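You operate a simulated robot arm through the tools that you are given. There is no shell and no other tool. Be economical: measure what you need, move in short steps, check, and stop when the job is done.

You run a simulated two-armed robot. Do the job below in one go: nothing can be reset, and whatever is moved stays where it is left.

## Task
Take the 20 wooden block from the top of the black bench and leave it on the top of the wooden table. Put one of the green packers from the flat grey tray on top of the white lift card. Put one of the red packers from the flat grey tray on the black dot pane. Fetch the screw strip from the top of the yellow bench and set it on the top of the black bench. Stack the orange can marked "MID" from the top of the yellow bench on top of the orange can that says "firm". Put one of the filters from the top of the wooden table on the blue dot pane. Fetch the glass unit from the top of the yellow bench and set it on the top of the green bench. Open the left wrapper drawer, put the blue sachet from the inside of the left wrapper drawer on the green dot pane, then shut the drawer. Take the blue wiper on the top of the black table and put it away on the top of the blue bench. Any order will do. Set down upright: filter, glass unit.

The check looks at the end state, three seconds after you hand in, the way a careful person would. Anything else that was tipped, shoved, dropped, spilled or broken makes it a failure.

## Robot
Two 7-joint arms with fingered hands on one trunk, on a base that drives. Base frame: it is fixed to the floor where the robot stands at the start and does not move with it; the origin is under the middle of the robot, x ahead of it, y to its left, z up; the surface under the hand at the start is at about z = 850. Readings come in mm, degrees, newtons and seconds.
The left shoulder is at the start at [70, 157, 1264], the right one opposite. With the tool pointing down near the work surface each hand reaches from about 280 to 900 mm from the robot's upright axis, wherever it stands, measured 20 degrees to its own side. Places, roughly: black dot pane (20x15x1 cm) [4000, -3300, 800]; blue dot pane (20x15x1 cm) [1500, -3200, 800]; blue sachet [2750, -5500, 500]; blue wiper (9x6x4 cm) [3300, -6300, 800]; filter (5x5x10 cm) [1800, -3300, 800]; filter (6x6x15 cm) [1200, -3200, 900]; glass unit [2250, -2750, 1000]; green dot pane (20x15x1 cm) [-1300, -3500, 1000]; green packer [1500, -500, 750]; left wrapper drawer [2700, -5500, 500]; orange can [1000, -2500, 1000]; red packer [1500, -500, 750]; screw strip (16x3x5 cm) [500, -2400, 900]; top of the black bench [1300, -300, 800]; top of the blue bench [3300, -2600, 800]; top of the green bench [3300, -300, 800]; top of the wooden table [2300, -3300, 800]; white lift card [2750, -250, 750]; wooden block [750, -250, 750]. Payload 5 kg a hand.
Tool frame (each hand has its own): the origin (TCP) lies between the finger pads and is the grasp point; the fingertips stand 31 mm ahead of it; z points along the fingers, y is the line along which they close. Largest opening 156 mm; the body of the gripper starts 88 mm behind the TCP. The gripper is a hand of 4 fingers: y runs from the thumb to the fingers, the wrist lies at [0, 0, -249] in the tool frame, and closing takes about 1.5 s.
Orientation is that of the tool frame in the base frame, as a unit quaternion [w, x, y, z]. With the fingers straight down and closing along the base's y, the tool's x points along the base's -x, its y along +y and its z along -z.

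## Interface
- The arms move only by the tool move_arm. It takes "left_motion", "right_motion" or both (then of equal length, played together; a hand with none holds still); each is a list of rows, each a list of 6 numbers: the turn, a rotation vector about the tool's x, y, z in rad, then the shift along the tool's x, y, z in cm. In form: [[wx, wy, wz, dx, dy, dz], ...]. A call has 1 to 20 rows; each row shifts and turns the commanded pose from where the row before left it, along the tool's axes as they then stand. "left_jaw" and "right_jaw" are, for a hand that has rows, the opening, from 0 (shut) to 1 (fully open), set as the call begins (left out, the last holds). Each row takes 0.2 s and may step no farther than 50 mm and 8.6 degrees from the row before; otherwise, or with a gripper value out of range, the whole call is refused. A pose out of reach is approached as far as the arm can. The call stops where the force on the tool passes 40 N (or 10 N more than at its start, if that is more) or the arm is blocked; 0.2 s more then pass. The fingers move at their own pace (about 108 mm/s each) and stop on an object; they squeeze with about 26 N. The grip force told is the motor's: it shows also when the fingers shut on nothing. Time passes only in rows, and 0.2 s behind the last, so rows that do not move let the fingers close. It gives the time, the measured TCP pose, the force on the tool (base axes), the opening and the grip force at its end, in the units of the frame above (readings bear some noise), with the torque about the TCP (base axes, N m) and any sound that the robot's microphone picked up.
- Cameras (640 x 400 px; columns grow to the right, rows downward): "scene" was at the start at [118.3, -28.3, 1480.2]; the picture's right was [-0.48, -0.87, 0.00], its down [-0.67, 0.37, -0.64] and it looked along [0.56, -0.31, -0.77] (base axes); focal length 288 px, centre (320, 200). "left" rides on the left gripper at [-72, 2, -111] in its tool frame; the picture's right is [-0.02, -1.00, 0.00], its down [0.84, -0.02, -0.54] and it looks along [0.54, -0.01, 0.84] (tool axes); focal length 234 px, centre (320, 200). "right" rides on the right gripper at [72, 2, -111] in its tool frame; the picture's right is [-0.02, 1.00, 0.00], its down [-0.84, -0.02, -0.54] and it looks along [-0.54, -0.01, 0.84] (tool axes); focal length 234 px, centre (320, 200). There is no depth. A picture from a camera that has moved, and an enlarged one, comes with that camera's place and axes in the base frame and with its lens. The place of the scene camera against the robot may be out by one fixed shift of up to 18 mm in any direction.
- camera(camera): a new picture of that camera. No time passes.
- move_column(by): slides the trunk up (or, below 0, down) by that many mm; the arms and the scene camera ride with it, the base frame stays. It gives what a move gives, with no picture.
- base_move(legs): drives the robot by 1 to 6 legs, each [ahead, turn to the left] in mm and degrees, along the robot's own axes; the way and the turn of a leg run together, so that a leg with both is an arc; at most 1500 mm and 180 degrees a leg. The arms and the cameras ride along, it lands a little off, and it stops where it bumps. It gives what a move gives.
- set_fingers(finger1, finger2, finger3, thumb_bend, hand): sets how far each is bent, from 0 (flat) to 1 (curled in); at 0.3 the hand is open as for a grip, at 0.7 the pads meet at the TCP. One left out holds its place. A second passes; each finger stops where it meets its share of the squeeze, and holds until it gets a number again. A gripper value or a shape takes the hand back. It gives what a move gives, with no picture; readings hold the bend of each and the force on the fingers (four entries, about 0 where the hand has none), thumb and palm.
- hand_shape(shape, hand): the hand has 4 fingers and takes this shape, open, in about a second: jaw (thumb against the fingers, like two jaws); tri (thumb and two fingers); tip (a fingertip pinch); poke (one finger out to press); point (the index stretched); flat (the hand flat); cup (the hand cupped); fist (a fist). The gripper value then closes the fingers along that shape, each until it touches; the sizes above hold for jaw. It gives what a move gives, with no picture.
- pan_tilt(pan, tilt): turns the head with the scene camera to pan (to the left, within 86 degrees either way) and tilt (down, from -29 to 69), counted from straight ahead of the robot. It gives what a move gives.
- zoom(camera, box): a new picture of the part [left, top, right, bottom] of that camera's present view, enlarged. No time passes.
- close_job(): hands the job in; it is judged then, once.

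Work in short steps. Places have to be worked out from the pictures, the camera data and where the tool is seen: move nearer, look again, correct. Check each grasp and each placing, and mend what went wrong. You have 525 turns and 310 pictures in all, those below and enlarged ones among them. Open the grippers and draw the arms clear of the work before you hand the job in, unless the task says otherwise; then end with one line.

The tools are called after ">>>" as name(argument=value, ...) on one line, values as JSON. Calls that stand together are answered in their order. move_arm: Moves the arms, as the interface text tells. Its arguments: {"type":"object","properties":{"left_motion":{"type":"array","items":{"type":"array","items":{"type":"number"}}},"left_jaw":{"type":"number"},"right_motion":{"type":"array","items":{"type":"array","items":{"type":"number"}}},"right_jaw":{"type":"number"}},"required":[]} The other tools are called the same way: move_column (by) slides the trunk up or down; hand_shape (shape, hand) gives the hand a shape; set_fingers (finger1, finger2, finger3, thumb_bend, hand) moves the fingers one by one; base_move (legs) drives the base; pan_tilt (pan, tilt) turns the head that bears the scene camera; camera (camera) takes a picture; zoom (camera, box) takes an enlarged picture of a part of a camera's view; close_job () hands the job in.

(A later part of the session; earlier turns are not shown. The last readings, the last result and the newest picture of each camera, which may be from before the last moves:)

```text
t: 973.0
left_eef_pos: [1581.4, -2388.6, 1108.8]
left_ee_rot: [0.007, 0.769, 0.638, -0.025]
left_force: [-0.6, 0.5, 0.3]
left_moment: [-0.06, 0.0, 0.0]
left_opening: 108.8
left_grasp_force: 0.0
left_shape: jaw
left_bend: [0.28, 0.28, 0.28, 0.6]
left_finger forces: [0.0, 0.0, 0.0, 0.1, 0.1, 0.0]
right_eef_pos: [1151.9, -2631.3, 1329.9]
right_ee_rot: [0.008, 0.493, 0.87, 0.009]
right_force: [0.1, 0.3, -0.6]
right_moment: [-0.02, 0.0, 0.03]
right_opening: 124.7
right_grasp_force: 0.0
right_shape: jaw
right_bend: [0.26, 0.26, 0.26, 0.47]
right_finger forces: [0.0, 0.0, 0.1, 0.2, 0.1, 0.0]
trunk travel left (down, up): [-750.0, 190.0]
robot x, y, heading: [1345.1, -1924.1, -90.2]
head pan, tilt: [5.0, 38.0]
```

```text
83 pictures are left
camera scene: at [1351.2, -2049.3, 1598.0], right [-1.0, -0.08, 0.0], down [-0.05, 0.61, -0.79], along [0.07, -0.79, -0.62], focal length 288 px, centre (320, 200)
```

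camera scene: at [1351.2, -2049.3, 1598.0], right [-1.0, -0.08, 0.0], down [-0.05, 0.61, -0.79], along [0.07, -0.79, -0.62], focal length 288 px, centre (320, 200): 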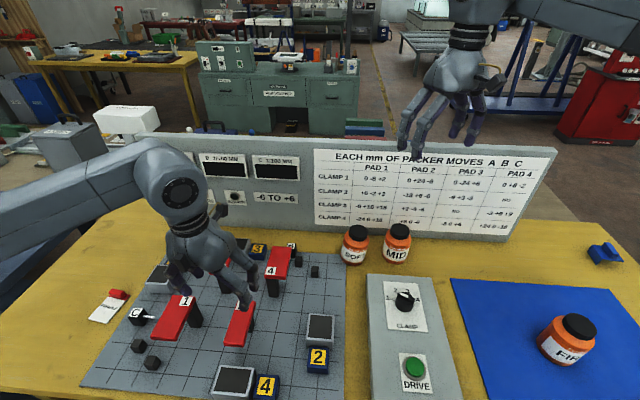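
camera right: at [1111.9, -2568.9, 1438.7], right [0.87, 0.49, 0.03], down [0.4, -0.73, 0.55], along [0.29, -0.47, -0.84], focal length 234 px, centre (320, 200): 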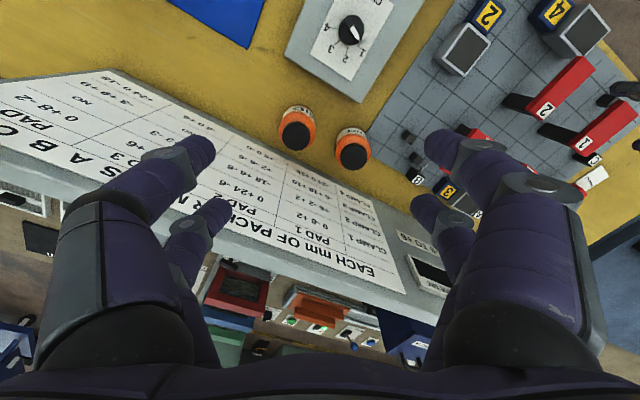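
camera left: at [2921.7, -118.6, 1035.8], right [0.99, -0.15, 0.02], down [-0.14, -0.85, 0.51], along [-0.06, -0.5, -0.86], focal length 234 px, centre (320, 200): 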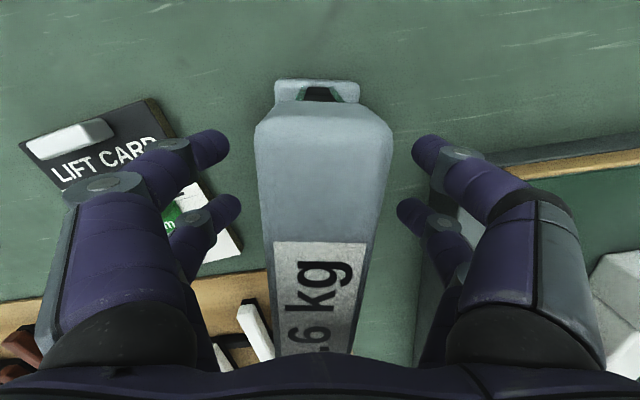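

MID at about (1152, −2718). I raise the left arm clear, lower the trunk 250 mm, drive 30 mm nearer, and yaw the right hand near neutral.

>>> move_arm(left_motion=[[0, 0, 0, 0, 0, -4.5], [0, 0, 0, 0, 0, -4.5], [0, 0, 0, 0, 0, -4.5], [0, 0, 0, 0, 0, -4.5], [0, 0, 0, 0, 0, -4.5], [0, 0, 0, 0, 0, 0]], right_motion=[[0, 0, 0.13, 0, 0, 0], [0, 0, 0.13, 0, 0, 0], [0, 0, 0.13, 0, 0, 0], [0, 0, 0, 3, 0, 0], [0, 0, 0, 3, 0, 0], [0, 0, 0, 0, 0, 0]], right_jaw=0.7)

>>> base_move(legs=[[30, 0]])

>>> move_column(by=-250)

>>> camera(camera="right")

```text
t: 974.4
left_eef_pos: [1589.8, -2382.9, 1333.0]
left_ee_rot: [0.006, 0.769, 0.639, -0.023]
left_force: [1.1, 0.9, -0.6]
left_moment: [0.05, 0.01, 0.01]
left_opening: 109.0
left_grasp_force: 0.1
left_shape: jaw
left_bend: [0.28, 0.28, 0.28, 0.6]
left_finger forces: [0.0, 0.1, 0.0, 0.0, 0.0, 0.1]
right_eef_pos: [1142.9, -2573.8, 1327.5]
right_ee_rot: [0.006, 0.653, 0.757, 0.012]
right_force: [-0.8, -0.1, 0.2]
right_moment: [0.07, -0.01, 0.0]
right_opening: 109.6
right_grasp_force: 0.1
right_shape: jaw
right_bend: [0.28, 0.28, 0.28, 0.59]
right_finger forces: [0.0, 0.0, 0.0, 0.0, 0.0, 0.0]
trunk travel left (down, up): [-750.0, 190.0]
robot x, y, heading: [1345.8, -1923.7, -90.0]
head pan, tilt: [5.0, 38.0]
```

```text
t: 975.2
left_eef_pos: [1588.9, -2402.4, 1337.0]
left_ee_rot: [0.01, 0.77, 0.638, -0.027]
left_force: [0.1, 1.4, 0.5]
left_moment: [-0.11, -0.02, 0.01]
left_opening: 109.1
left_grasp_force: 0.0
left_shape: jaw
left_bend: [0.28, 0.28, 0.28, 0.6]
left_finger forces: [0.0, 0.0, 0.0, 0.0, 0.0, 0.0]
right_eef_pos: [1143.3, -2594.0, 1333.7]
right_ee_rot: [0.009, 0.652, 0.758, 0.009]
right_force: [0.0, 1.1, 0.0]
right_moment: [-0.16, 0.07, -0.01]
right_opening: 109.4
right_grasp_force: 0.0
right_shape: jaw
right_bend: [0.28, 0.28, 0.28, 0.59]
right_finger forces: [0.0, 0.0, 0.0, 0.0, 0.0, 0.1]
trunk travel left (down, up): [-750.0, 190.0]
robot x, y, heading: [1342.1, -1951.7, -90.0]
head pan, tilt: [5.0, 38.0]
```

```text
t: 977.8
left_eef_pos: [1588.6, -2410.0, 1083.3]
left_ee_rot: [0.007, 0.77, 0.638, -0.025]
left_force: [-0.2, 0.2, -1.0]
left_moment: [0.04, 0.04, 0.01]
left_opening: 109.2
left_grasp_force: 0.1
left_shape: jaw
left_bend: [0.28, 0.28, 0.28, 0.6]
left_finger forces: [0.0, 0.1, 0.0, 0.0, 0.1, 0.0]
right_eef_pos: [1143.2, -2601.6, 1079.6]
right_ee_rot: [0.007, 0.653, 0.757, 0.009]
right_force: [-0.3, 0.3, 0.3]
right_moment: [0.02, 0.0, -0.03]
right_opening: 109.5
right_grasp_force: 0.1
right_shape: jaw
right_bend: [0.28, 0.28, 0.28, 0.59]
right_finger forces: [0.0, 0.0, 0.0, 0.0, 0.1, 0.1]
trunk travel left (down, up): [-500.0, 440.0]
robot x, y, heading: [1342.7, -1952.3, -90.2]
head pan, tilt: [5.0, 38.0]
```

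```text
82 pictures are left
camera right: at [1130.3, -2531.2, 1189.8], right [0.99, 0.12, 0.03], down [0.09, -0.84, 0.54], along [0.09, -0.53, -0.84], focal length 234 px, centre (320, 200)
```

right: 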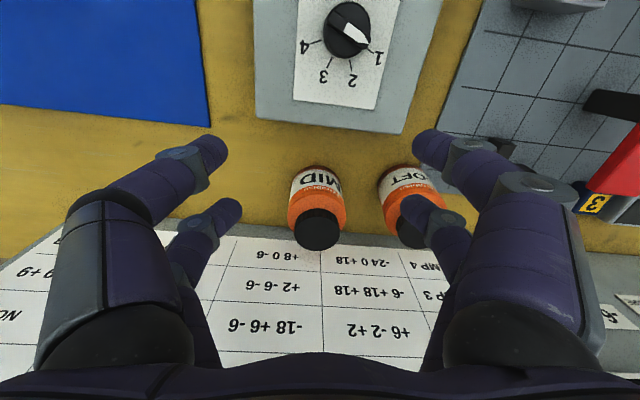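

Between MID and SOFT there is only ~36 mm, so I'll grip MID by its lid (59 mm, z 945–972) from above. Move over it first.

>>> move_arm(right_motion=[[0, 0, 0, -3.8, -0.1, 0], [0, 0, 0, -3.8, -0.1, 0], [0, 0, 0, -3.8, -0.1, 0], [0, 0, 0, 0, 0, 0]], right_jaw=0.52)

>>> camera(camera="right")

```text
t: 978.8
left_eef_pos: [1587.9, -2410.3, 1083.1]
left_ee_rot: [0.007, 0.77, 0.638, -0.023]
left_force: [0.4, -0.6, 0.6]
left_moment: [0.04, 0.02, -0.02]
left_opening: 109.2
left_grasp_force: 0.0
left_shape: jaw
left_bend: [0.28, 0.28, 0.28, 0.6]
left_finger forces: [0.0, 0.0, 0.0, 0.0, 0.1, 0.0]
right_eef_pos: [1139.4, -2677.5, 1070.9]
right_ee_rot: [0.008, 0.652, 0.758, 0.01]
right_force: [0.0, -0.6, 0.9]
right_moment: [0.04, -0.03, -0.02]
right_opening: 81.1
right_grasp_force: 0.1
right_shape: jaw
right_bend: [0.72, 0.72, 0.72, 0.7]
right_finger forces: [0.0, 0.0, 0.0, 0.0, 0.0, 0.1]
right hand out of reach, approached as far as the arm can: row 2, 3
trunk travel left (down, up): [-500.0, 440.0]
robot x, y, heading: [1340.1, -1954.5, -90.3]
head pan, tilt: [5.0, 38.0]
```

```text
81 pictures are left
camera right: at [1126.6, -2607.0, 1180.8], right [0.99, 0.12, 0.03], down [0.09, -0.84, 0.54], along [0.09, -0.54, -0.84], focal length 234 px, centre (320, 200)
```

right: 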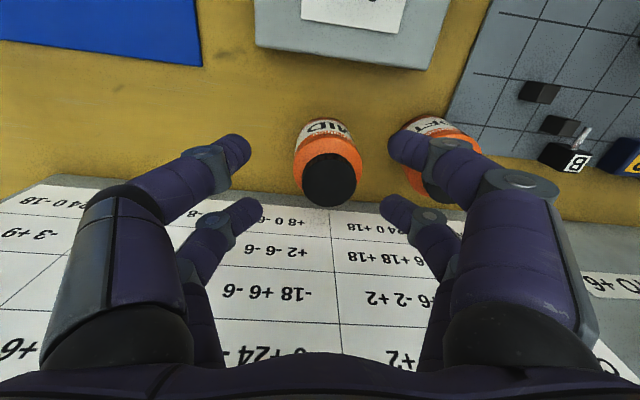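

Short by ~40 mm; tilt the hand forward 10° and extend.

>>> move_arm(right_motion=[[0, -0.1, 0, 0, 0, 0], [0, -0.08, 0, 0, 0, 0], [0, 0, 0, -1.8, 0.5, 0.3], [0, 0, 0, -1.8, 0.4, 0.3], [0, 0, 0, 0, 0, 0]])

>>> camera(camera="right")

```text
t: 980.0
left_eef_pos: [1588.5, -2409.2, 1084.9]
left_ee_rot: [0.007, 0.77, 0.638, -0.025]
left_force: [-0.5, 1.4, -0.5]
left_moment: [-0.02, -0.03, 0.01]
left_opening: 108.9
left_grasp_force: 0.1
left_shape: jaw
left_bend: [0.28, 0.28, 0.28, 0.6]
left_finger forces: [0.1, 0.1, 0.1, 0.1, 0.0, 0.0]
right_eef_pos: [1153.3, -2710.7, 1073.8]
right_ee_rot: [0.076, 0.651, 0.754, -0.049]
right_force: [0.3, 0.2, 1.2]
right_moment: [-0.05, -0.01, 0.01]
right_opening: 81.1
right_grasp_force: 0.1
right_shape: jaw
right_bend: [0.72, 0.72, 0.72, 0.7]
right_finger forces: [0.0, 0.0, 0.1, 0.0, 0.1, 0.0]
trunk travel left (down, up): [-500.0, 440.0]
robot x, y, heading: [1341.9, -1952.7, -90.3]
head pan, tilt: [5.0, 38.0]
```

```text
80 pictures are left
camera right: at [1139.1, -2621.8, 1168.9], right [0.99, 0.12, 0.03], down [0.07, -0.73, 0.68], along [0.11, -0.68, -0.73], focal length 234 px, centre (320, 200)
```

right: 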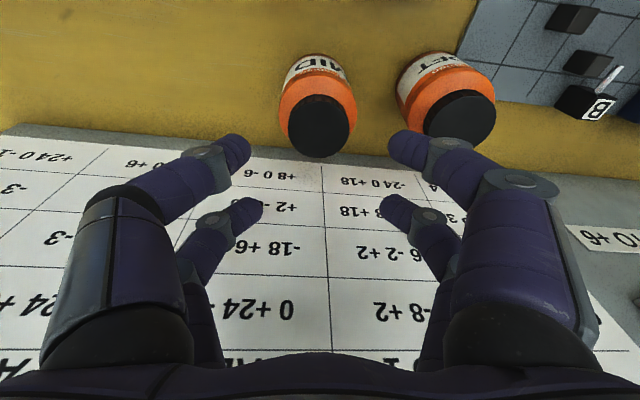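

Lid at (1157, −2715). Descend vertically in steps, checking.

>>> move_arm(right_motion=[[0, 0, 0, 0.05, 0.35, 2.9], [0, 0, 0, 0.5, 0, 2.9], [0, 0, 0, 0.25, 0, 1.5], [0, 0, 0, 0, 0, 0]])

>>> camera(camera="right")

```text
t: 981.0
left_eef_pos: [1588.4, -2410.8, 1084.1]
left_ee_rot: [0.007, 0.77, 0.638, -0.025]
left_force: [0.7, -0.1, 0.9]
left_moment: [-0.03, 0.02, -0.03]
left_opening: 108.7
left_grasp_force: 0.0
left_shape: jaw
left_bend: [0.28, 0.28, 0.28, 0.6]
left_finger forces: [0.1, 0.1, 0.0, 0.0, 0.1, 0.0]
right_eef_pos: [1161.1, -2715.2, 999.4]
right_ee_rot: [0.076, 0.651, 0.754, -0.048]
right_force: [0.5, -0.5, 0.3]
right_moment: [-0.02, -0.03, -0.03]
right_opening: 81.1
right_grasp_force: 0.0
right_shape: jaw
right_bend: [0.72, 0.72, 0.72, 0.7]
right_finger forces: [0.0, 0.1, 0.0, 0.0, 0.0, 0.0]
trunk travel left (down, up): [-500.0, 440.0]
robot x, y, heading: [1341.4, -1950.7, -89.9]
head pan, tilt: [5.0, 38.0]
```

```text
79 pictures are left
camera right: at [1146.0, -2626.6, 1094.8], right [0.99, 0.12, 0.03], down [0.07, -0.73, 0.68], along [0.11, -0.67, -0.73], focal length 234 px, centre (320, 200)
```

right: 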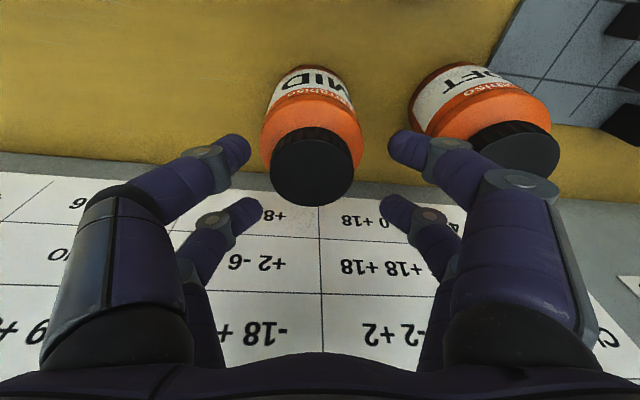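

Shift 5 mm west and descend the last 31 mm.

>>> move_arm(right_motion=[[0, 0, 0, 0.25, -0.5, 1.5], [0, 0, 0, 0.25, 0, 1.55], [0, 0, 0, 0, 0, 0]])

>>> camera(camera="right")

```text
t: 981.8
left_eef_pos: [1588.4, -2410.4, 1083.5]
left_ee_rot: [0.007, 0.769, 0.638, -0.025]
left_force: [0.2, 0.6, -0.1]
left_moment: [0.02, 0.02, 0.01]
left_opening: 108.6
left_grasp_force: 0.1
left_shape: jaw
left_bend: [0.28, 0.28, 0.28, 0.6]
left_finger forces: [0.0, 0.0, 0.0, 0.0, 0.0, 0.0]
right_eef_pos: [1157.6, -2716.2, 967.7]
right_ee_rot: [0.075, 0.65, 0.754, -0.047]
right_force: [-0.2, -0.7, 0.0]
right_moment: [-0.04, 0.0, -0.03]
right_opening: 81.0
right_grasp_force: 0.0
right_shape: jaw
right_bend: [0.72, 0.72, 0.72, 0.7]
right_finger forces: [0.1, 0.1, 0.1, 0.1, 0.0, 0.0]
trunk travel left (down, up): [-500.0, 440.0]
robot x, y, heading: [1346.6, -1952.7, -90.2]
head pan, tilt: [5.0, 38.0]
```

```text
78 pictures are left
camera right: at [1141.9, -2627.7, 1064.1], right [0.99, 0.12, 0.03], down [0.07, -0.73, 0.68], along [0.11, -0.67, -0.73], focal length 234 px, centre (320, 200)
```

right: 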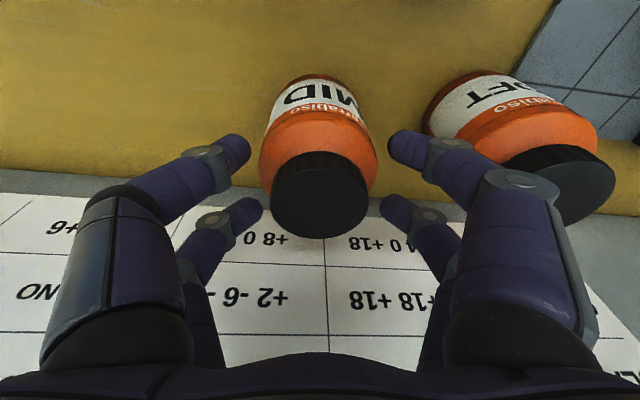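

Raise 6 mm so the pads meet the lid, then close.

>>> move_arm(right_motion=[[0, 0, 0, -0.1, 0, -0.6], [0, 0, 0, 0, 0, 0]])

>>> move_arm(right_motion=[[0, 0, 0, 0, 0, 0], [0, 0, 0, 0, 0, 0], [0, 0, 0, 0, 0, 0], [0, 0, 0, 0, 0, 0], [0, 0, 0, 0, 0, 0], [0, 0, 0, 0, 0, 0]], right_jaw=0)

>>> camera(camera="right")

```text
t: 982.4
left_eef_pos: [1588.1, -2411.0, 1085.1]
left_ee_rot: [0.007, 0.769, 0.638, -0.025]
left_force: [-0.1, -0.8, -0.1]
left_moment: [0.03, -0.02, -0.03]
left_opening: 109.0
left_grasp_force: 0.1
left_shape: jaw
left_bend: [0.28, 0.28, 0.28, 0.6]
left_finger forces: [0.0, 0.1, 0.0, 0.0, 0.0, 0.0]
right_eef_pos: [1157.0, -2717.2, 974.5]
right_ee_rot: [0.075, 0.65, 0.755, -0.048]
right_force: [0.8, 1.1, -0.1]
right_moment: [-0.01, 0.01, -0.01]
right_opening: 81.2
right_grasp_force: 0.1
right_shape: jaw
right_bend: [0.72, 0.72, 0.72, 0.7]
right_finger forces: [0.0, 0.1, 0.0, 0.1, 0.0, 0.0]
trunk travel left (down, up): [-500.0, 440.0]
robot x, y, heading: [1339.2, -1953.0, -90.1]
head pan, tilt: [5.0, 38.0]
```

```text
t: 983.8
left_eef_pos: [1588.4, -2408.6, 1085.1]
left_ee_rot: [0.008, 0.769, 0.638, -0.026]
left_force: [-0.4, -0.5, 0.0]
left_moment: [0.0, 0.0, -0.01]
left_opening: 108.9
left_grasp_force: 0.1
left_shape: jaw
left_bend: [0.28, 0.28, 0.28, 0.6]
left_finger forces: [0.0, 0.0, 0.0, 0.0, 0.1, 0.0]
right_eef_pos: [1157.7, -2714.0, 978.1]
right_ee_rot: [0.076, 0.651, 0.754, -0.049]
right_force: [-1.9, 2.7, 19.0]
right_moment: [1.03, 0.37, 0.03]
right_opening: 41.1
right_grasp_force: 26.4
right_shape: jaw
right_bend: [0.75, 0.73, 0.73, 0.7]
right_finger forces: [30.4, 20.4, 22.3, 0.0, 31.1, 0.1]
trunk travel left (down, up): [-500.0, 440.0]
robot x, y, heading: [1342.6, -1953.1, -90.1]
head pan, tilt: [5.0, 38.0]
```

```text
77 pictures are left
camera right: at [1142.1, -2625.8, 1072.7], right [0.99, 0.12, 0.03], down [0.07, -0.72, 0.69], along [0.11, -0.68, -0.73], focal length 234 px, centre (320, 200)
```

right: 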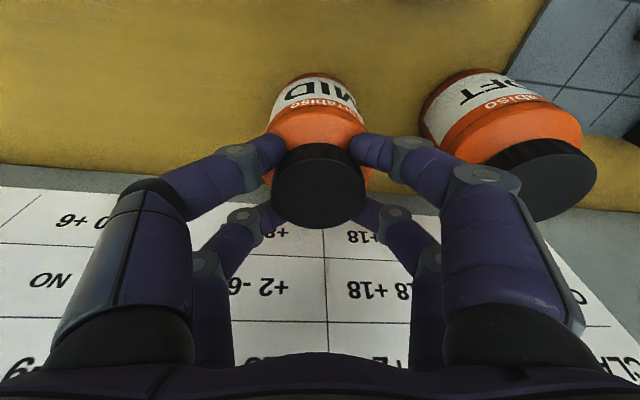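

Gripping the lid, with the near tips touching the shoulder. Lift 20 mm gently and check it comes up straight.

>>> move_arm(right_motion=[[0, 0, 0, -0.07, 0, -0.4], [0, 0, 0, -0.17, 0, -1], [0, 0, 0, -0.17, 0, -1], [0, 0, 0, 0, 0, 0]])

>>> camera(camera="right")

>>> zoom(camera="scene", box=[300, 150, 500, 290])

```text
t: 984.8
left_eef_pos: [1588.2, -2411.8, 1084.8]
left_ee_rot: [0.007, 0.769, 0.639, -0.024]
left_force: [0.3, 0.0, 0.7]
left_moment: [0.02, -0.01, 0.01]
left_opening: 108.9
left_grasp_force: 0.0
left_shape: jaw
left_bend: [0.28, 0.28, 0.28, 0.6]
left_finger forces: [0.1, 0.0, 0.0, 0.0, 0.0, 0.1]
right_eef_pos: [1156.8, -2718.0, 997.0]
right_ee_rot: [0.075, 0.65, 0.754, -0.048]
right_force: [-2.0, -0.4, -3.1]
right_moment: [0.03, 0.02, 0.03]
right_opening: 37.6
right_grasp_force: 26.1
right_shape: jaw
right_bend: [0.75, 0.73, 0.73, 0.7]
right_finger forces: [22.5, 21.1, 24.2, 0.1, 18.9, 0.0]
trunk travel left (down, up): [-500.0, 440.0]
robot x, y, heading: [1344.2, -1950.7, -90.2]
head pan, tilt: [5.0, 38.0]
```

```text
76 pictures are left
camera right: at [1140.8, -2628.6, 1093.0], right [0.99, 0.12, 0.03], down [0.07, -0.73, 0.68], along [0.11, -0.67, -0.73], focal length 234 px, centre (320, 200)
```

right: 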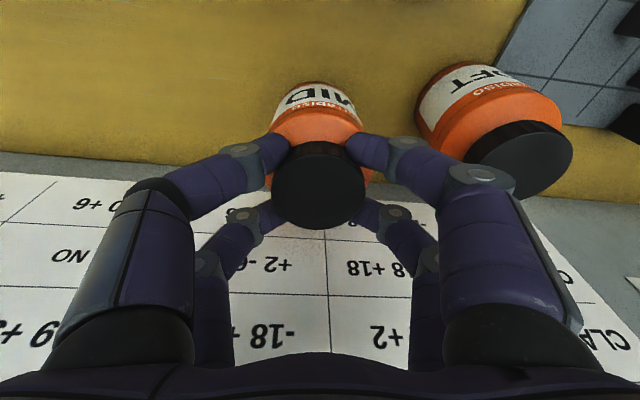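

```text
2.86 times, centred on (400, 220) of scene
camera zoom: at [1351.3, -2081.2, 1347.6], right [-1.0, -0.08, 0.0], down [-0.05, 0.61, -0.79], along [0.07, -0.78, -0.62], focal length 823 px, centre (91, 143)
```

zoom: 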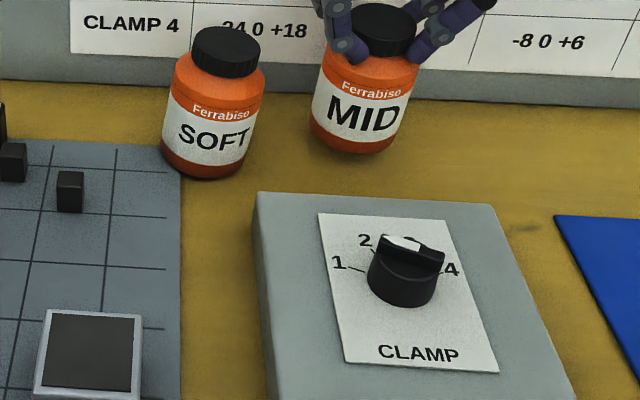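

MID is held upright by the lid. Raise the trunk 200 mm, retract slightly keeping the tilt, and drive toward FIRM.

>>> move_column(by=200)

>>> move_arm(right_motion=[[0, 0, 0, 3.5, 0.5, -0.6], [0, 0, 0, 3.5, 0.5, -0.6], [0, 0, 0, 3.5, 0.5, -0.6], [0, 0, 0, 0, 0, 0]])

>>> base_move(legs=[[-380, 0], [0, -90], [368, 0], [0, 90], [150, 0]])

>>> camera(camera="right")

>>> camera(camera="scene")

```text
t: 987.0
left_eef_pos: [1587.4, -2411.0, 1284.4]
left_ee_rot: [0.008, 0.769, 0.638, -0.024]
left_force: [-0.6, -0.3, 0.7]
left_moment: [0.02, -0.03, -0.02]
left_opening: 108.8
left_grasp_force: 0.1
left_shape: jaw
left_bend: [0.28, 0.28, 0.28, 0.6]
left_finger forces: [0.1, 0.0, 0.1, 0.1, 0.0, 0.0]
right_eef_pos: [1156.9, -2718.4, 1198.2]
right_ee_rot: [0.075, 0.65, 0.755, -0.047]
right_force: [0.1, 1.0, -1.8]
right_moment: [0.03, -0.01, 0.01]
right_opening: 37.4
right_grasp_force: 25.9
right_shape: jaw
right_bend: [0.75, 0.73, 0.73, 0.7]
right_finger forces: [22.4, 21.1, 24.2, 0.1, 18.8, 0.0]
trunk travel left (down, up): [-700.0, 240.0]
robot x, y, heading: [1341.0, -1953.1, -90.1]
head pan, tilt: [5.0, 38.0]
```

```text
t: 988.0
left_eef_pos: [1587.9, -2411.7, 1283.9]
left_ee_rot: [0.006, 0.769, 0.639, -0.024]
left_force: [0.2, -0.6, -0.6]
left_moment: [0.01, 0.01, -0.02]
left_opening: 108.7
left_grasp_force: 0.1
left_shape: jaw
left_bend: [0.28, 0.28, 0.28, 0.6]
left_finger forces: [0.0, 0.0, 0.0, 0.0, 0.1, 0.0]
right_eef_pos: [1154.6, -2610.5, 1197.8]
right_ee_rot: [0.074, 0.651, 0.754, -0.047]
right_force: [0.3, -0.1, -3.1]
right_moment: [0.06, -0.02, 0.02]
right_opening: 37.7
right_grasp_force: 25.9
right_shape: jaw
right_bend: [0.75, 0.73, 0.73, 0.7]
right_finger forces: [22.6, 21.5, 24.3, 0.0, 18.2, 0.1]
trunk travel left (down, up): [-700.0, 240.0]
robot x, y, heading: [1340.0, -1954.4, -90.3]
head pan, tilt: [5.0, 38.0]
```

```text
t: 1001.0
left_eef_pos: [1218.2, -2182.3, 1284.6]
left_ee_rot: [0.008, 0.771, 0.637, -0.026]
left_force: [-0.4, -0.6, 0.0]
left_moment: [-0.04, 0.0, -0.01]
left_opening: 108.9
left_grasp_force: 0.1
left_shape: jaw
left_bend: [0.28, 0.28, 0.28, 0.6]
left_finger forces: [0.0, 0.0, 0.1, 0.1, 0.0, 0.0]
right_eef_pos: [783.7, -2379.4, 1201.8]
right_ee_rot: [0.074, 0.652, 0.753, -0.05]
right_force: [0.6, 0.3, -2.3]
right_moment: [0.03, 0.01, -0.02]
right_opening: 37.2
right_grasp_force: 25.7
right_shape: jaw
right_bend: [0.75, 0.73, 0.73, 0.7]
right_finger forces: [20.0, 20.9, 24.3, 0.0, 17.7, 0.0]
trunk travel left (down, up): [-700.0, 240.0]
robot x, y, heading: [973.2, -1726.3, -90.3]
head pan, tilt: [5.0, 38.0]
```

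```text
74 pictures are left
camera right: at [768.5, -2290.9, 1295.6], right [0.99, 0.12, 0.03], down [0.07, -0.73, 0.68], along [0.1, -0.68, -0.73], focal length 234 px, centre (320, 200)
```

right: 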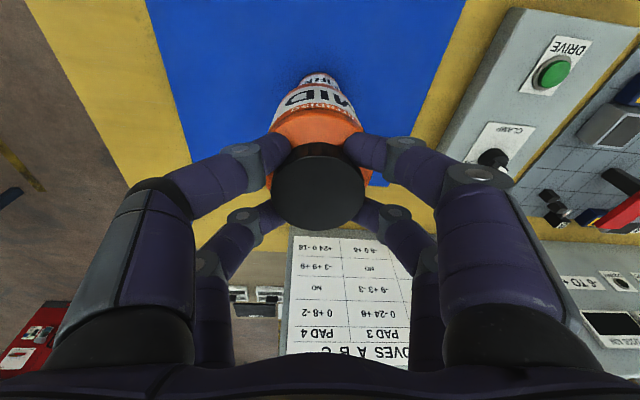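

```text
73 pictures are left
camera scene: at [981.6, -1850.6, 1548.1], right [-1.0, -0.08, 0.0], down [-0.05, 0.61, -0.79], along [0.06, -0.79, -0.61], focal length 288 px, centre (320, 200)
```

scene: 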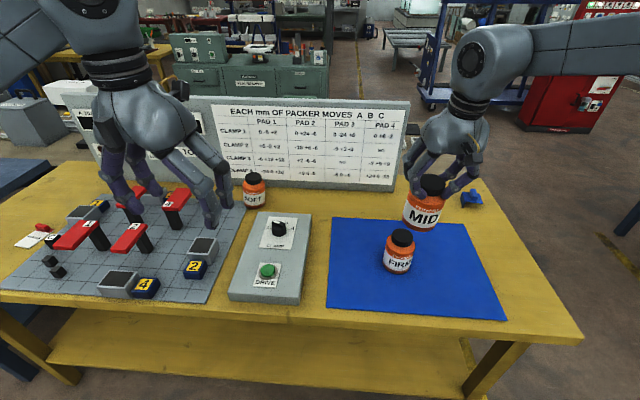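

MID hangs near FIRM. FIRM's axis is at about (793, −2445); the held can's axis is at the TCP (784, −2379). I shift over it, still 100 mm above.

>>> move_arm(right_motion=[[0, 0, 0, -3.28, -0.04, 0.58], [0, 0, 0, -3.28, -0.04, 0.57], [0, 0, 0, 0, 0, 0]])

>>> zoom(camera="right", box=[220, 20, 420, 240])

>>> zoom(camera="scene", box=[320, 150, 480, 290])

```text
t: 1001.8
left_eef_pos: [1216.4, -2183.9, 1283.5]
left_ee_rot: [0.007, 0.77, 0.637, -0.024]
left_force: [-1.2, 0.5, 0.3]
left_moment: [-0.01, -0.02, 0.0]
left_opening: 108.9
left_grasp_force: 0.0
left_shape: jaw
left_bend: [0.28, 0.28, 0.28, 0.6]
left_finger forces: [0.1, 0.0, 0.0, 0.0, 0.1, 0.0]
right_eef_pos: [791.6, -2446.6, 1200.1]
right_ee_rot: [0.075, 0.653, 0.752, -0.048]
right_force: [-0.1, 0.9, -2.7]
right_moment: [0.01, 0.01, -0.01]
right_opening: 36.9
right_grasp_force: 25.7
right_shape: jaw
right_bend: [0.75, 0.73, 0.73, 0.7]
right_finger forces: [20.1, 21.2, 24.4, 0.0, 18.1, 0.0]
trunk travel left (down, up): [-700.0, 240.0]
robot x, y, heading: [976.2, -1727.4, -90.7]
head pan, tilt: [5.0, 38.0]
```

```text
1.82 times, centred on (320, 130) of right
camera zoom: at [776.7, -2358.1, 1294.4], right [0.99, 0.12, 0.03], down [0.07, -0.73, 0.68], along [0.1, -0.68, -0.73], focal length 426 px, centre (320, 327)
```

zoom: 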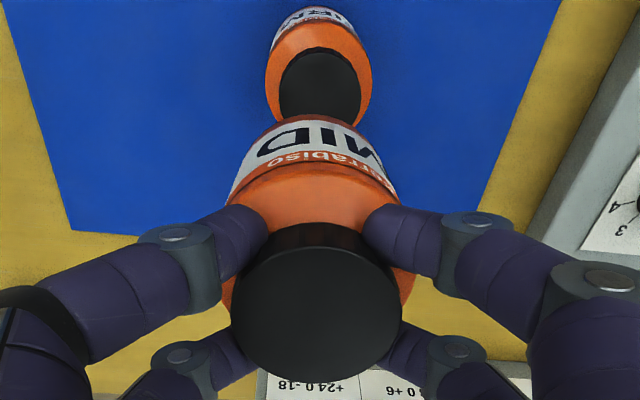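

```text
2.86 times, centred on (400, 220) of scene
camera zoom: at [980.9, -1852.7, 1547.8], right [-1.0, -0.08, 0.0], down [-0.05, 0.61, -0.79], along [0.06, -0.79, -0.62], focal length 823 px, centre (91, 143)
```

zoom: 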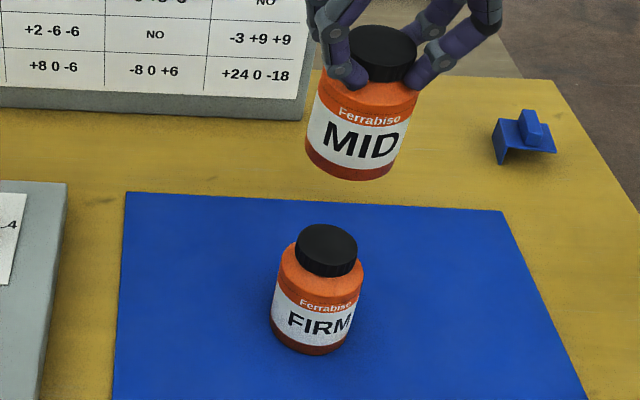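

I check MID's uprightness against FIRM with tighter zooms.

>>> zoom(camera="scene", box=[380, 150, 440, 220])

>>> zoom(camera="scene", box=[370, 220, 430, 280])

```text
5.71 times, centred on (410, 185) of scene
camera zoom: at [980.9, -1852.7, 1547.8], right [-1.0, -0.08, 0.0], down [-0.05, 0.61, -0.79], along [0.06, -0.79, -0.62], focal length 1647 px, centre (-194, 286)
```

zoom: 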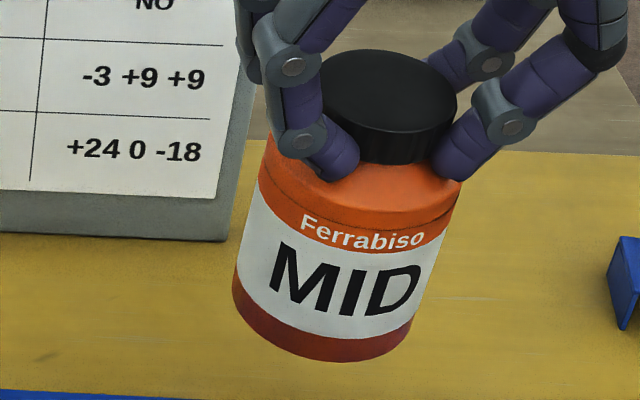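

```text
6.67 times, centred on (400, 250) of scene
camera zoom: at [980.9, -1852.7, 1547.8], right [-1.0, -0.08, 0.0], down [-0.05, 0.61, -0.79], along [0.06, -0.79, -0.62], focal length 1921 px, centre (-213, -133)
```

zoom: 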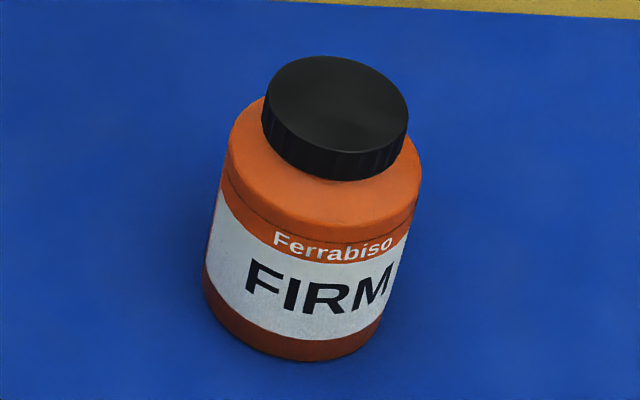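

MID appears tilted ~8° with its top toward the robot (it aligned with the tilted hand) and ~3° west. I level the hand back (+0.15 rad pitch, +0.045 roll) and re-check.

>>> move_arm(right_motion=[[0.02, 0.08, 0, 0, 0, 0], [0.02, 0.07, 0, 0, 0, 0], [0, 0, 0, 0, 0, 0]])

>>> zoom(camera="scene", box=[380, 150, 440, 220])

>>> zoom(camera="right", box=[220, 20, 420, 240])

```text
t: 1002.5
left_eef_pos: [1216.9, -2183.5, 1283.4]
left_ee_rot: [0.008, 0.77, 0.637, -0.026]
left_force: [-0.2, 0.5, -0.4]
left_moment: [-0.03, 0.01, 0.03]
left_opening: 109.2
left_grasp_force: 0.1
left_shape: jaw
left_bend: [0.28, 0.28, 0.28, 0.6]
left_finger forces: [0.0, 0.0, 0.1, 0.0, 0.0, 0.0]
right_eef_pos: [791.8, -2446.7, 1199.9]
right_ee_rot: [0.005, 0.655, 0.755, -0.014]
right_force: [0.3, -0.2, -2.3]
right_moment: [0.0, -0.03, -0.03]
right_opening: 36.6
right_grasp_force: 26.3
right_shape: jaw
right_bend: [0.75, 0.73, 0.73, 0.7]
right_finger forces: [20.6, 22.0, 24.7, 0.1, 17.6, 0.0]
trunk travel left (down, up): [-700.0, 240.0]
robot x, y, heading: [977.6, -1722.8, -90.8]
head pan, tilt: [5.0, 38.0]
```

```text
5.71 times, centred on (410, 185) of scene
camera zoom: at [981.6, -1851.8, 1548.0], right [-1.0, -0.08, 0.0], down [-0.05, 0.61, -0.79], along [0.06, -0.79, -0.62], focal length 1647 px, centre (-194, 286)
```

zoom: 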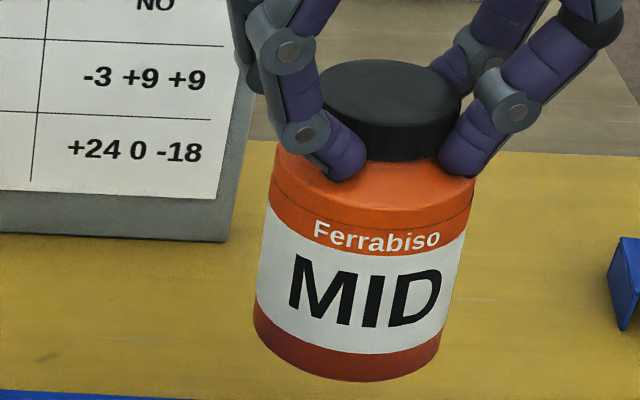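

```text
1.82 times, centred on (320, 130) of right
camera zoom: at [783.8, -2372.0, 1307.7], right [0.99, 0.12, -0.01], down [0.1, -0.82, 0.57], along [0.05, -0.56, -0.82], focal length 426 px, centre (320, 327)
```

zoom: 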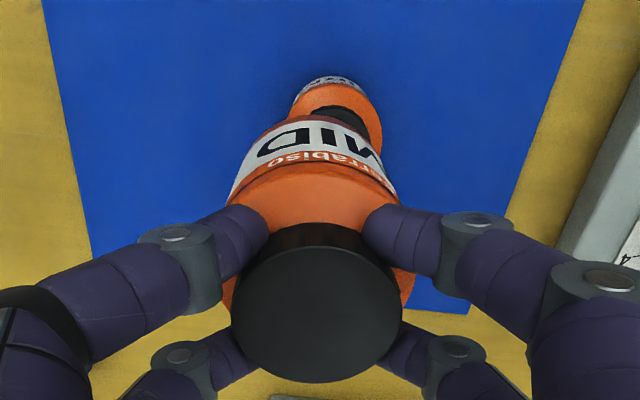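

Pitch is right now (lid ellipse matches). Roll overshot ~3° east; I roll back 0.05 and re-check.

>>> move_arm(right_motion=[[-0.05, 0, 0, 0, 0, 0], [0, 0, 0, 0, 0, 0]])

>>> zoom(camera="scene", box=[380, 150, 440, 220])

>>> zoom(camera="right", box=[260, 60, 380, 140])

```text
t: 1003.1
left_eef_pos: [1216.5, -2184.9, 1283.7]
left_ee_rot: [0.007, 0.77, 0.637, -0.025]
left_force: [-0.8, -0.2, -0.4]
left_moment: [0.01, 0.02, -0.01]
left_opening: 108.9
left_grasp_force: 0.1
left_shape: jaw
left_bend: [0.28, 0.28, 0.28, 0.6]
left_finger forces: [0.0, 0.0, 0.1, 0.0, 0.0, 0.0]
right_eef_pos: [792.7, -2447.8, 1200.5]
right_ee_rot: [0.021, 0.655, 0.755, 0.005]
right_force: [0.0, 0.0, -3.7]
right_moment: [0.01, -0.01, 0.03]
right_opening: 36.7
right_grasp_force: 26.2
right_shape: jaw
right_bend: [0.75, 0.73, 0.73, 0.7]
right_finger forces: [20.6, 22.0, 24.8, 0.0, 17.8, 0.1]
trunk travel left (down, up): [-700.0, 240.0]
robot x, y, heading: [974.1, -1726.2, -90.5]
head pan, tilt: [5.0, 38.0]
```

```text
5.71 times, centred on (410, 185) of scene
camera zoom: at [981.7, -1852.8, 1547.8], right [-1.0, -0.08, 0.0], down [-0.05, 0.61, -0.79], along [0.06, -0.79, -0.62], focal length 1647 px, centre (-194, 286)
```

zoom: 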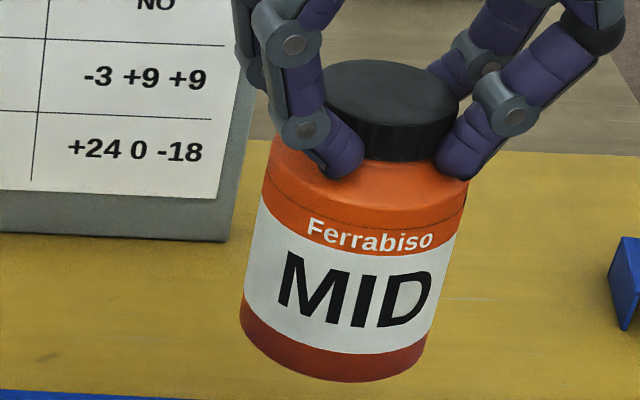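

```text
5.00 times, centred on (320, 100) of right
camera zoom: at [778.4, -2373.8, 1307.2], right [0.99, 0.12, 0.04], down [0.08, -0.82, 0.57], along [0.1, -0.56, -0.82], focal length 1171 px, centre (320, 700)
```

zoom: 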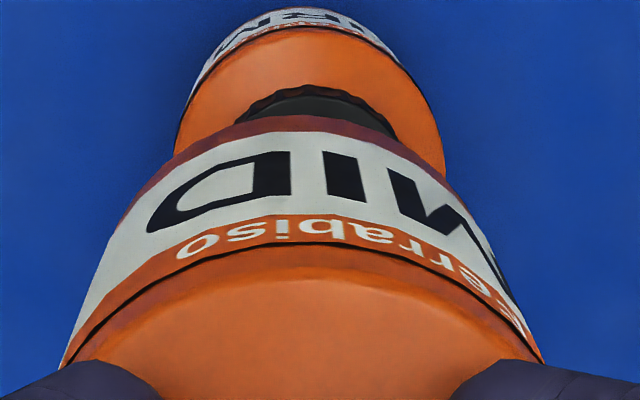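

Nearly upright. I take one more look at the lid position for final alignment.

>>> move_arm(right_motion=[[-0.02, 0, 0, 0, 0, 0], [0, 0, 0, 0, 0, 0]])

>>> zoom(camera="right", box=[220, 40, 420, 260])

```text
t: 1003.8
left_eef_pos: [1217.7, -2184.3, 1283.8]
left_ee_rot: [0.007, 0.771, 0.637, -0.026]
left_force: [0.5, -0.3, -0.3]
left_moment: [-0.02, 0.0, 0.0]
left_opening: 108.8
left_grasp_force: 0.0
left_shape: jaw
left_bend: [0.28, 0.28, 0.28, 0.6]
left_finger forces: [0.0, 0.1, 0.0, 0.0, 0.0, 0.0]
right_eef_pos: [793.0, -2447.2, 1198.0]
right_ee_rot: [0.028, 0.654, 0.756, 0.013]
right_force: [-0.2, 0.5, -2.5]
right_moment: [-0.01, 0.04, -0.04]
right_opening: 36.6
right_grasp_force: 25.9
right_shape: jaw
right_bend: [0.75, 0.73, 0.73, 0.7]
right_finger forces: [20.5, 22.0, 24.8, 0.1, 17.9, 0.1]
trunk travel left (down, up): [-700.0, 240.0]
robot x, y, heading: [973.7, -1726.0, -90.5]
head pan, tilt: [5.0, 38.0]
```

```text
1.82 times, centred on (320, 150) of right
camera zoom: at [776.1, -2374.7, 1306.9], right [0.99, 0.12, 0.06], down [0.07, -0.82, 0.56], along [0.11, -0.56, -0.82], focal length 426 px, centre (320, 291)
```

zoom: 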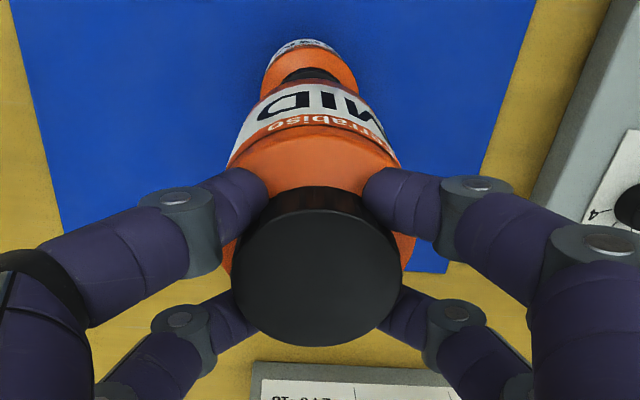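

Shift (+4.5, +11) mm, then lower with the trunk (pure vertical) by 85 mm, and check.

>>> move_arm(right_motion=[[0, 0, 0, 1.02, 0.6, 0], [0, 0, 0, 0, 0, 0]])

>>> move_column(by=-85)

>>> zoom(camera="scene", box=[360, 150, 460, 280])

>>> zoom(camera="right", box=[240, 40, 400, 220])

```text
t: 1004.4
left_eef_pos: [1217.7, -2183.9, 1284.0]
left_ee_rot: [0.006, 0.771, 0.637, -0.025]
left_force: [-0.6, 0.2, -0.3]
left_moment: [-0.03, -0.01, 0.02]
left_opening: 108.9
left_grasp_force: 0.0
left_shape: jaw
left_bend: [0.28, 0.28, 0.28, 0.6]
left_finger forces: [0.1, 0.0, 0.0, 0.0, 0.1, 0.1]
right_eef_pos: [796.8, -2437.8, 1200.6]
right_ee_rot: [0.028, 0.654, 0.756, 0.013]
right_force: [-0.6, 0.3, -1.4]
right_moment: [0.01, -0.01, 0.02]
right_opening: 36.5
right_grasp_force: 25.9
right_shape: jaw
right_bend: [0.75, 0.73, 0.73, 0.7]
right_finger forces: [20.6, 22.0, 24.8, 0.0, 17.8, 0.1]
trunk travel left (down, up): [-700.0, 240.0]
robot x, y, heading: [973.1, -1722.6, -90.5]
head pan, tilt: [5.0, 38.0]
```

```text
t: 1005.6
left_eef_pos: [1216.5, -2185.0, 1198.3]
left_ee_rot: [0.007, 0.771, 0.637, -0.024]
left_force: [-1.4, 0.3, 0.0]
left_moment: [-0.01, -0.01, 0.07]
left_opening: 109.1
left_grasp_force: 0.0
left_shape: jaw
left_bend: [0.28, 0.28, 0.28, 0.6]
left_finger forces: [0.0, 0.0, 0.1, 0.1, 0.0, 0.0]
right_eef_pos: [795.7, -2437.8, 1114.2]
right_ee_rot: [0.029, 0.654, 0.756, 0.013]
right_force: [0.0, 0.3, -2.8]
right_moment: [0.02, 0.0, -0.02]
right_opening: 36.8
right_grasp_force: 25.8
right_shape: jaw
right_bend: [0.75, 0.73, 0.73, 0.7]
right_finger forces: [20.7, 22.0, 24.8, 0.1, 17.9, 0.0]
trunk travel left (down, up): [-615.0, 325.0]
robot x, y, heading: [971.1, -1724.2, -90.4]
head pan, tilt: [5.0, 38.0]
```

```text
3.08 times, centred on (410, 215) of scene
camera zoom: at [981.4, -1853.3, 1462.8], right [-1.0, -0.08, 0.0], down [-0.05, 0.61, -0.79], along [0.06, -0.79, -0.62], focal length 887 px, centre (43, 154)
```

zoom: 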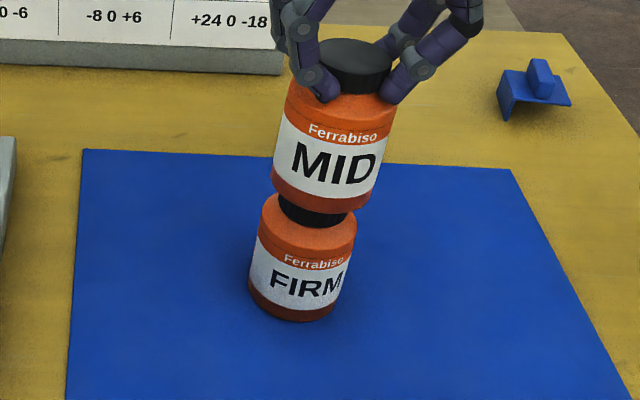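

```text
2.22 times, centred on (320, 130) of right
camera zoom: at [780.2, -2364.2, 1222.5], right [0.99, 0.12, 0.06], down [0.07, -0.82, 0.56], along [0.11, -0.56, -0.82], focal length 520 px, centre (320, 356)
```

zoom: 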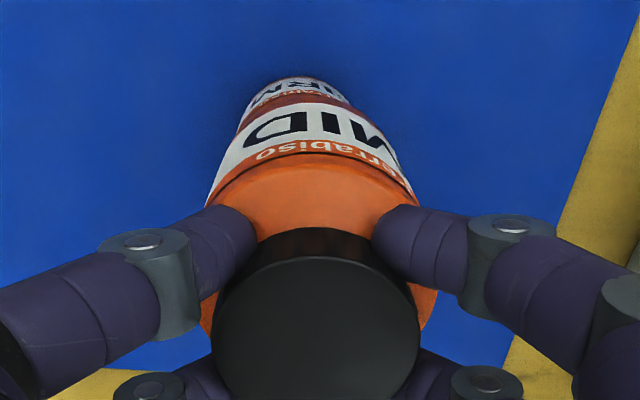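

Alignment looks within ~3 mm. Lower with the trunk in small steps until contact.

>>> move_column(by=-12)

>>> move_column(by=-4)

>>> zoom(camera="scene", box=[375, 190, 435, 250])

```text
t: 1006.2
left_eef_pos: [1217.4, -2182.4, 1187.3]
left_ee_rot: [0.008, 0.77, 0.637, -0.026]
left_force: [0.3, 0.6, -0.3]
left_moment: [-0.03, 0.02, 0.0]
left_opening: 109.0
left_grasp_force: 0.1
left_shape: jaw
left_bend: [0.28, 0.28, 0.28, 0.6]
left_finger forces: [0.1, 0.1, 0.0, 0.0, 0.0, 0.0]
right_eef_pos: [796.2, -2435.7, 1105.6]
right_ee_rot: [0.03, 0.654, 0.755, 0.01]
right_force: [-0.7, 0.3, 10.8]
right_moment: [-0.29, 0.29, -0.03]
right_opening: 36.6
right_grasp_force: 25.4
right_shape: jaw
right_bend: [0.75, 0.73, 0.73, 0.71]
right_finger forces: [22.7, 23.1, 32.7, 0.0, 18.9, 0.0]
trunk travel left (down, up): [-603.0, 337.0]
robot x, y, heading: [974.6, -1722.1, -90.7]
head pan, tilt: [5.0, 38.0]
```

```text
t: 1006.7
left_eef_pos: [1218.0, -2180.6, 1184.2]
left_ee_rot: [0.008, 0.77, 0.637, -0.026]
left_force: [-0.1, -0.4, 0.2]
left_moment: [0.0, 0.01, 0.02]
left_opening: 109.1
left_grasp_force: 0.0
left_shape: jaw
left_bend: [0.28, 0.28, 0.28, 0.6]
left_finger forces: [0.1, 0.0, 0.0, 0.0, 0.0, 0.1]
right_eef_pos: [796.6, -2435.7, 1104.6]
right_ee_rot: [0.03, 0.654, 0.756, 0.01]
right_force: [-2.2, 3.3, 29.0]
right_moment: [-0.5, 0.84, -0.12]
right_opening: 37.2
right_grasp_force: 25.4
right_shape: jaw
right_bend: [0.75, 0.73, 0.74, 0.71]
right_finger forces: [23.9, 25.2, 39.2, 0.0, 24.7, 0.1]
trunk travel left (down, up): [-599.0, 341.0]
robot x, y, heading: [974.0, -1726.0, -90.7]
head pan, tilt: [5.0, 38.0]
```

```text
6.67 times, centred on (405, 220) of scene
camera zoom: at [982.1, -1848.8, 1447.6], right [-1.0, -0.08, 0.0], down [-0.05, 0.61, -0.79], along [0.06, -0.79, -0.61], focal length 1921 px, centre (-247, 67)
```

zoom: 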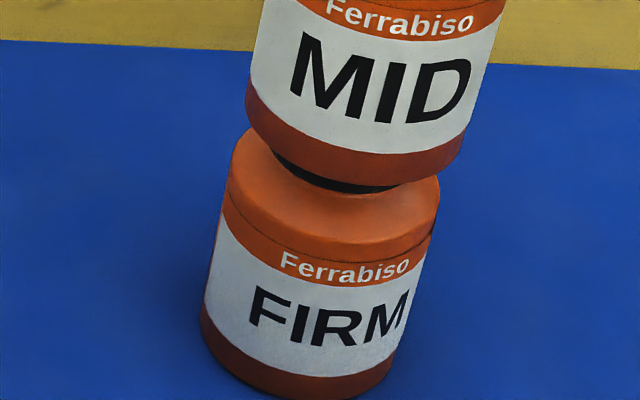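

MID rests on FIRM, upright and within ~3 mm of centre. Ease up 3 mm, then open.

>>> move_column(by=3)

>>> move_arm(right_motion=[[0, 0, 0, 0, 0, 0], [0, 0, 0, 0, 0, 0], [0, 0, 0, 0, 0, 0], [0, 0, 0, 0, 0, 0]], right_jaw=0.35)

>>> zoom(camera="scene", box=[350, 150, 460, 270])

```text
t: 1007.2
left_eef_pos: [1218.0, -2180.7, 1186.7]
left_ee_rot: [0.008, 0.771, 0.637, -0.027]
left_force: [0.3, 0.7, 0.3]
left_moment: [-0.02, -0.03, 0.02]
left_opening: 108.7
left_grasp_force: 0.1
left_shape: jaw
left_bend: [0.28, 0.28, 0.28, 0.6]
left_finger forces: [0.0, 0.1, 0.0, 0.0, 0.1, 0.0]
right_eef_pos: [797.6, -2433.8, 1103.9]
right_ee_rot: [0.029, 0.654, 0.756, 0.01]
right_force: [-1.8, 2.3, 23.1]
right_moment: [-0.59, 0.49, -0.07]
right_opening: 37.2
right_grasp_force: 25.7
right_shape: jaw
right_bend: [0.75, 0.73, 0.74, 0.71]
right_finger forces: [24.6, 25.3, 38.3, 0.0, 20.0, 0.0]
trunk travel left (down, up): [-602.0, 338.0]
robot x, y, heading: [972.9, -1723.7, -90.5]
head pan, tilt: [5.0, 38.0]
```

```text
t: 1008.2
left_eef_pos: [1217.0, -2183.8, 1184.7]
left_ee_rot: [0.007, 0.77, 0.637, -0.026]
left_force: [0.2, 0.1, 0.3]
left_moment: [0.01, -0.01, -0.01]
left_opening: 108.7
left_grasp_force: 0.0
left_shape: jaw
left_bend: [0.28, 0.28, 0.28, 0.6]
left_finger forces: [0.0, 0.0, 0.0, 0.0, 0.0, 0.1]
right_eef_pos: [796.8, -2437.6, 1101.5]
right_ee_rot: [0.027, 0.655, 0.755, 0.013]
right_force: [0.1, -1.1, -0.7]
right_moment: [0.01, 0.03, 0.01]
right_opening: 54.3
right_grasp_force: 0.0
right_shape: jaw
right_bend: [0.73, 0.74, 0.74, 0.7]
right_finger forces: [0.0, 0.0, 0.0, 0.1, 0.1, 0.0]
trunk travel left (down, up): [-602.0, 338.0]
robot x, y, heading: [971.4, -1727.2, -90.6]
head pan, tilt: [5.0, 38.0]
```

```text
3.33 times, centred on (405, 210) of scene
camera zoom: at [981.5, -1853.3, 1449.7], right [-1.0, -0.08, 0.0], down [-0.05, 0.61, -0.79], along [0.06, -0.79, -0.62], focal length 961 px, centre (37, 167)
```

zoom: 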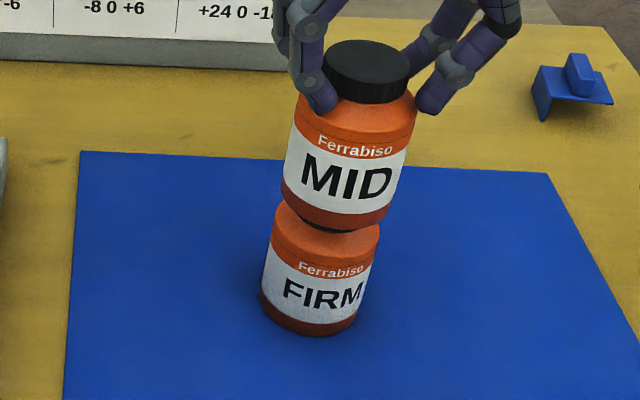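

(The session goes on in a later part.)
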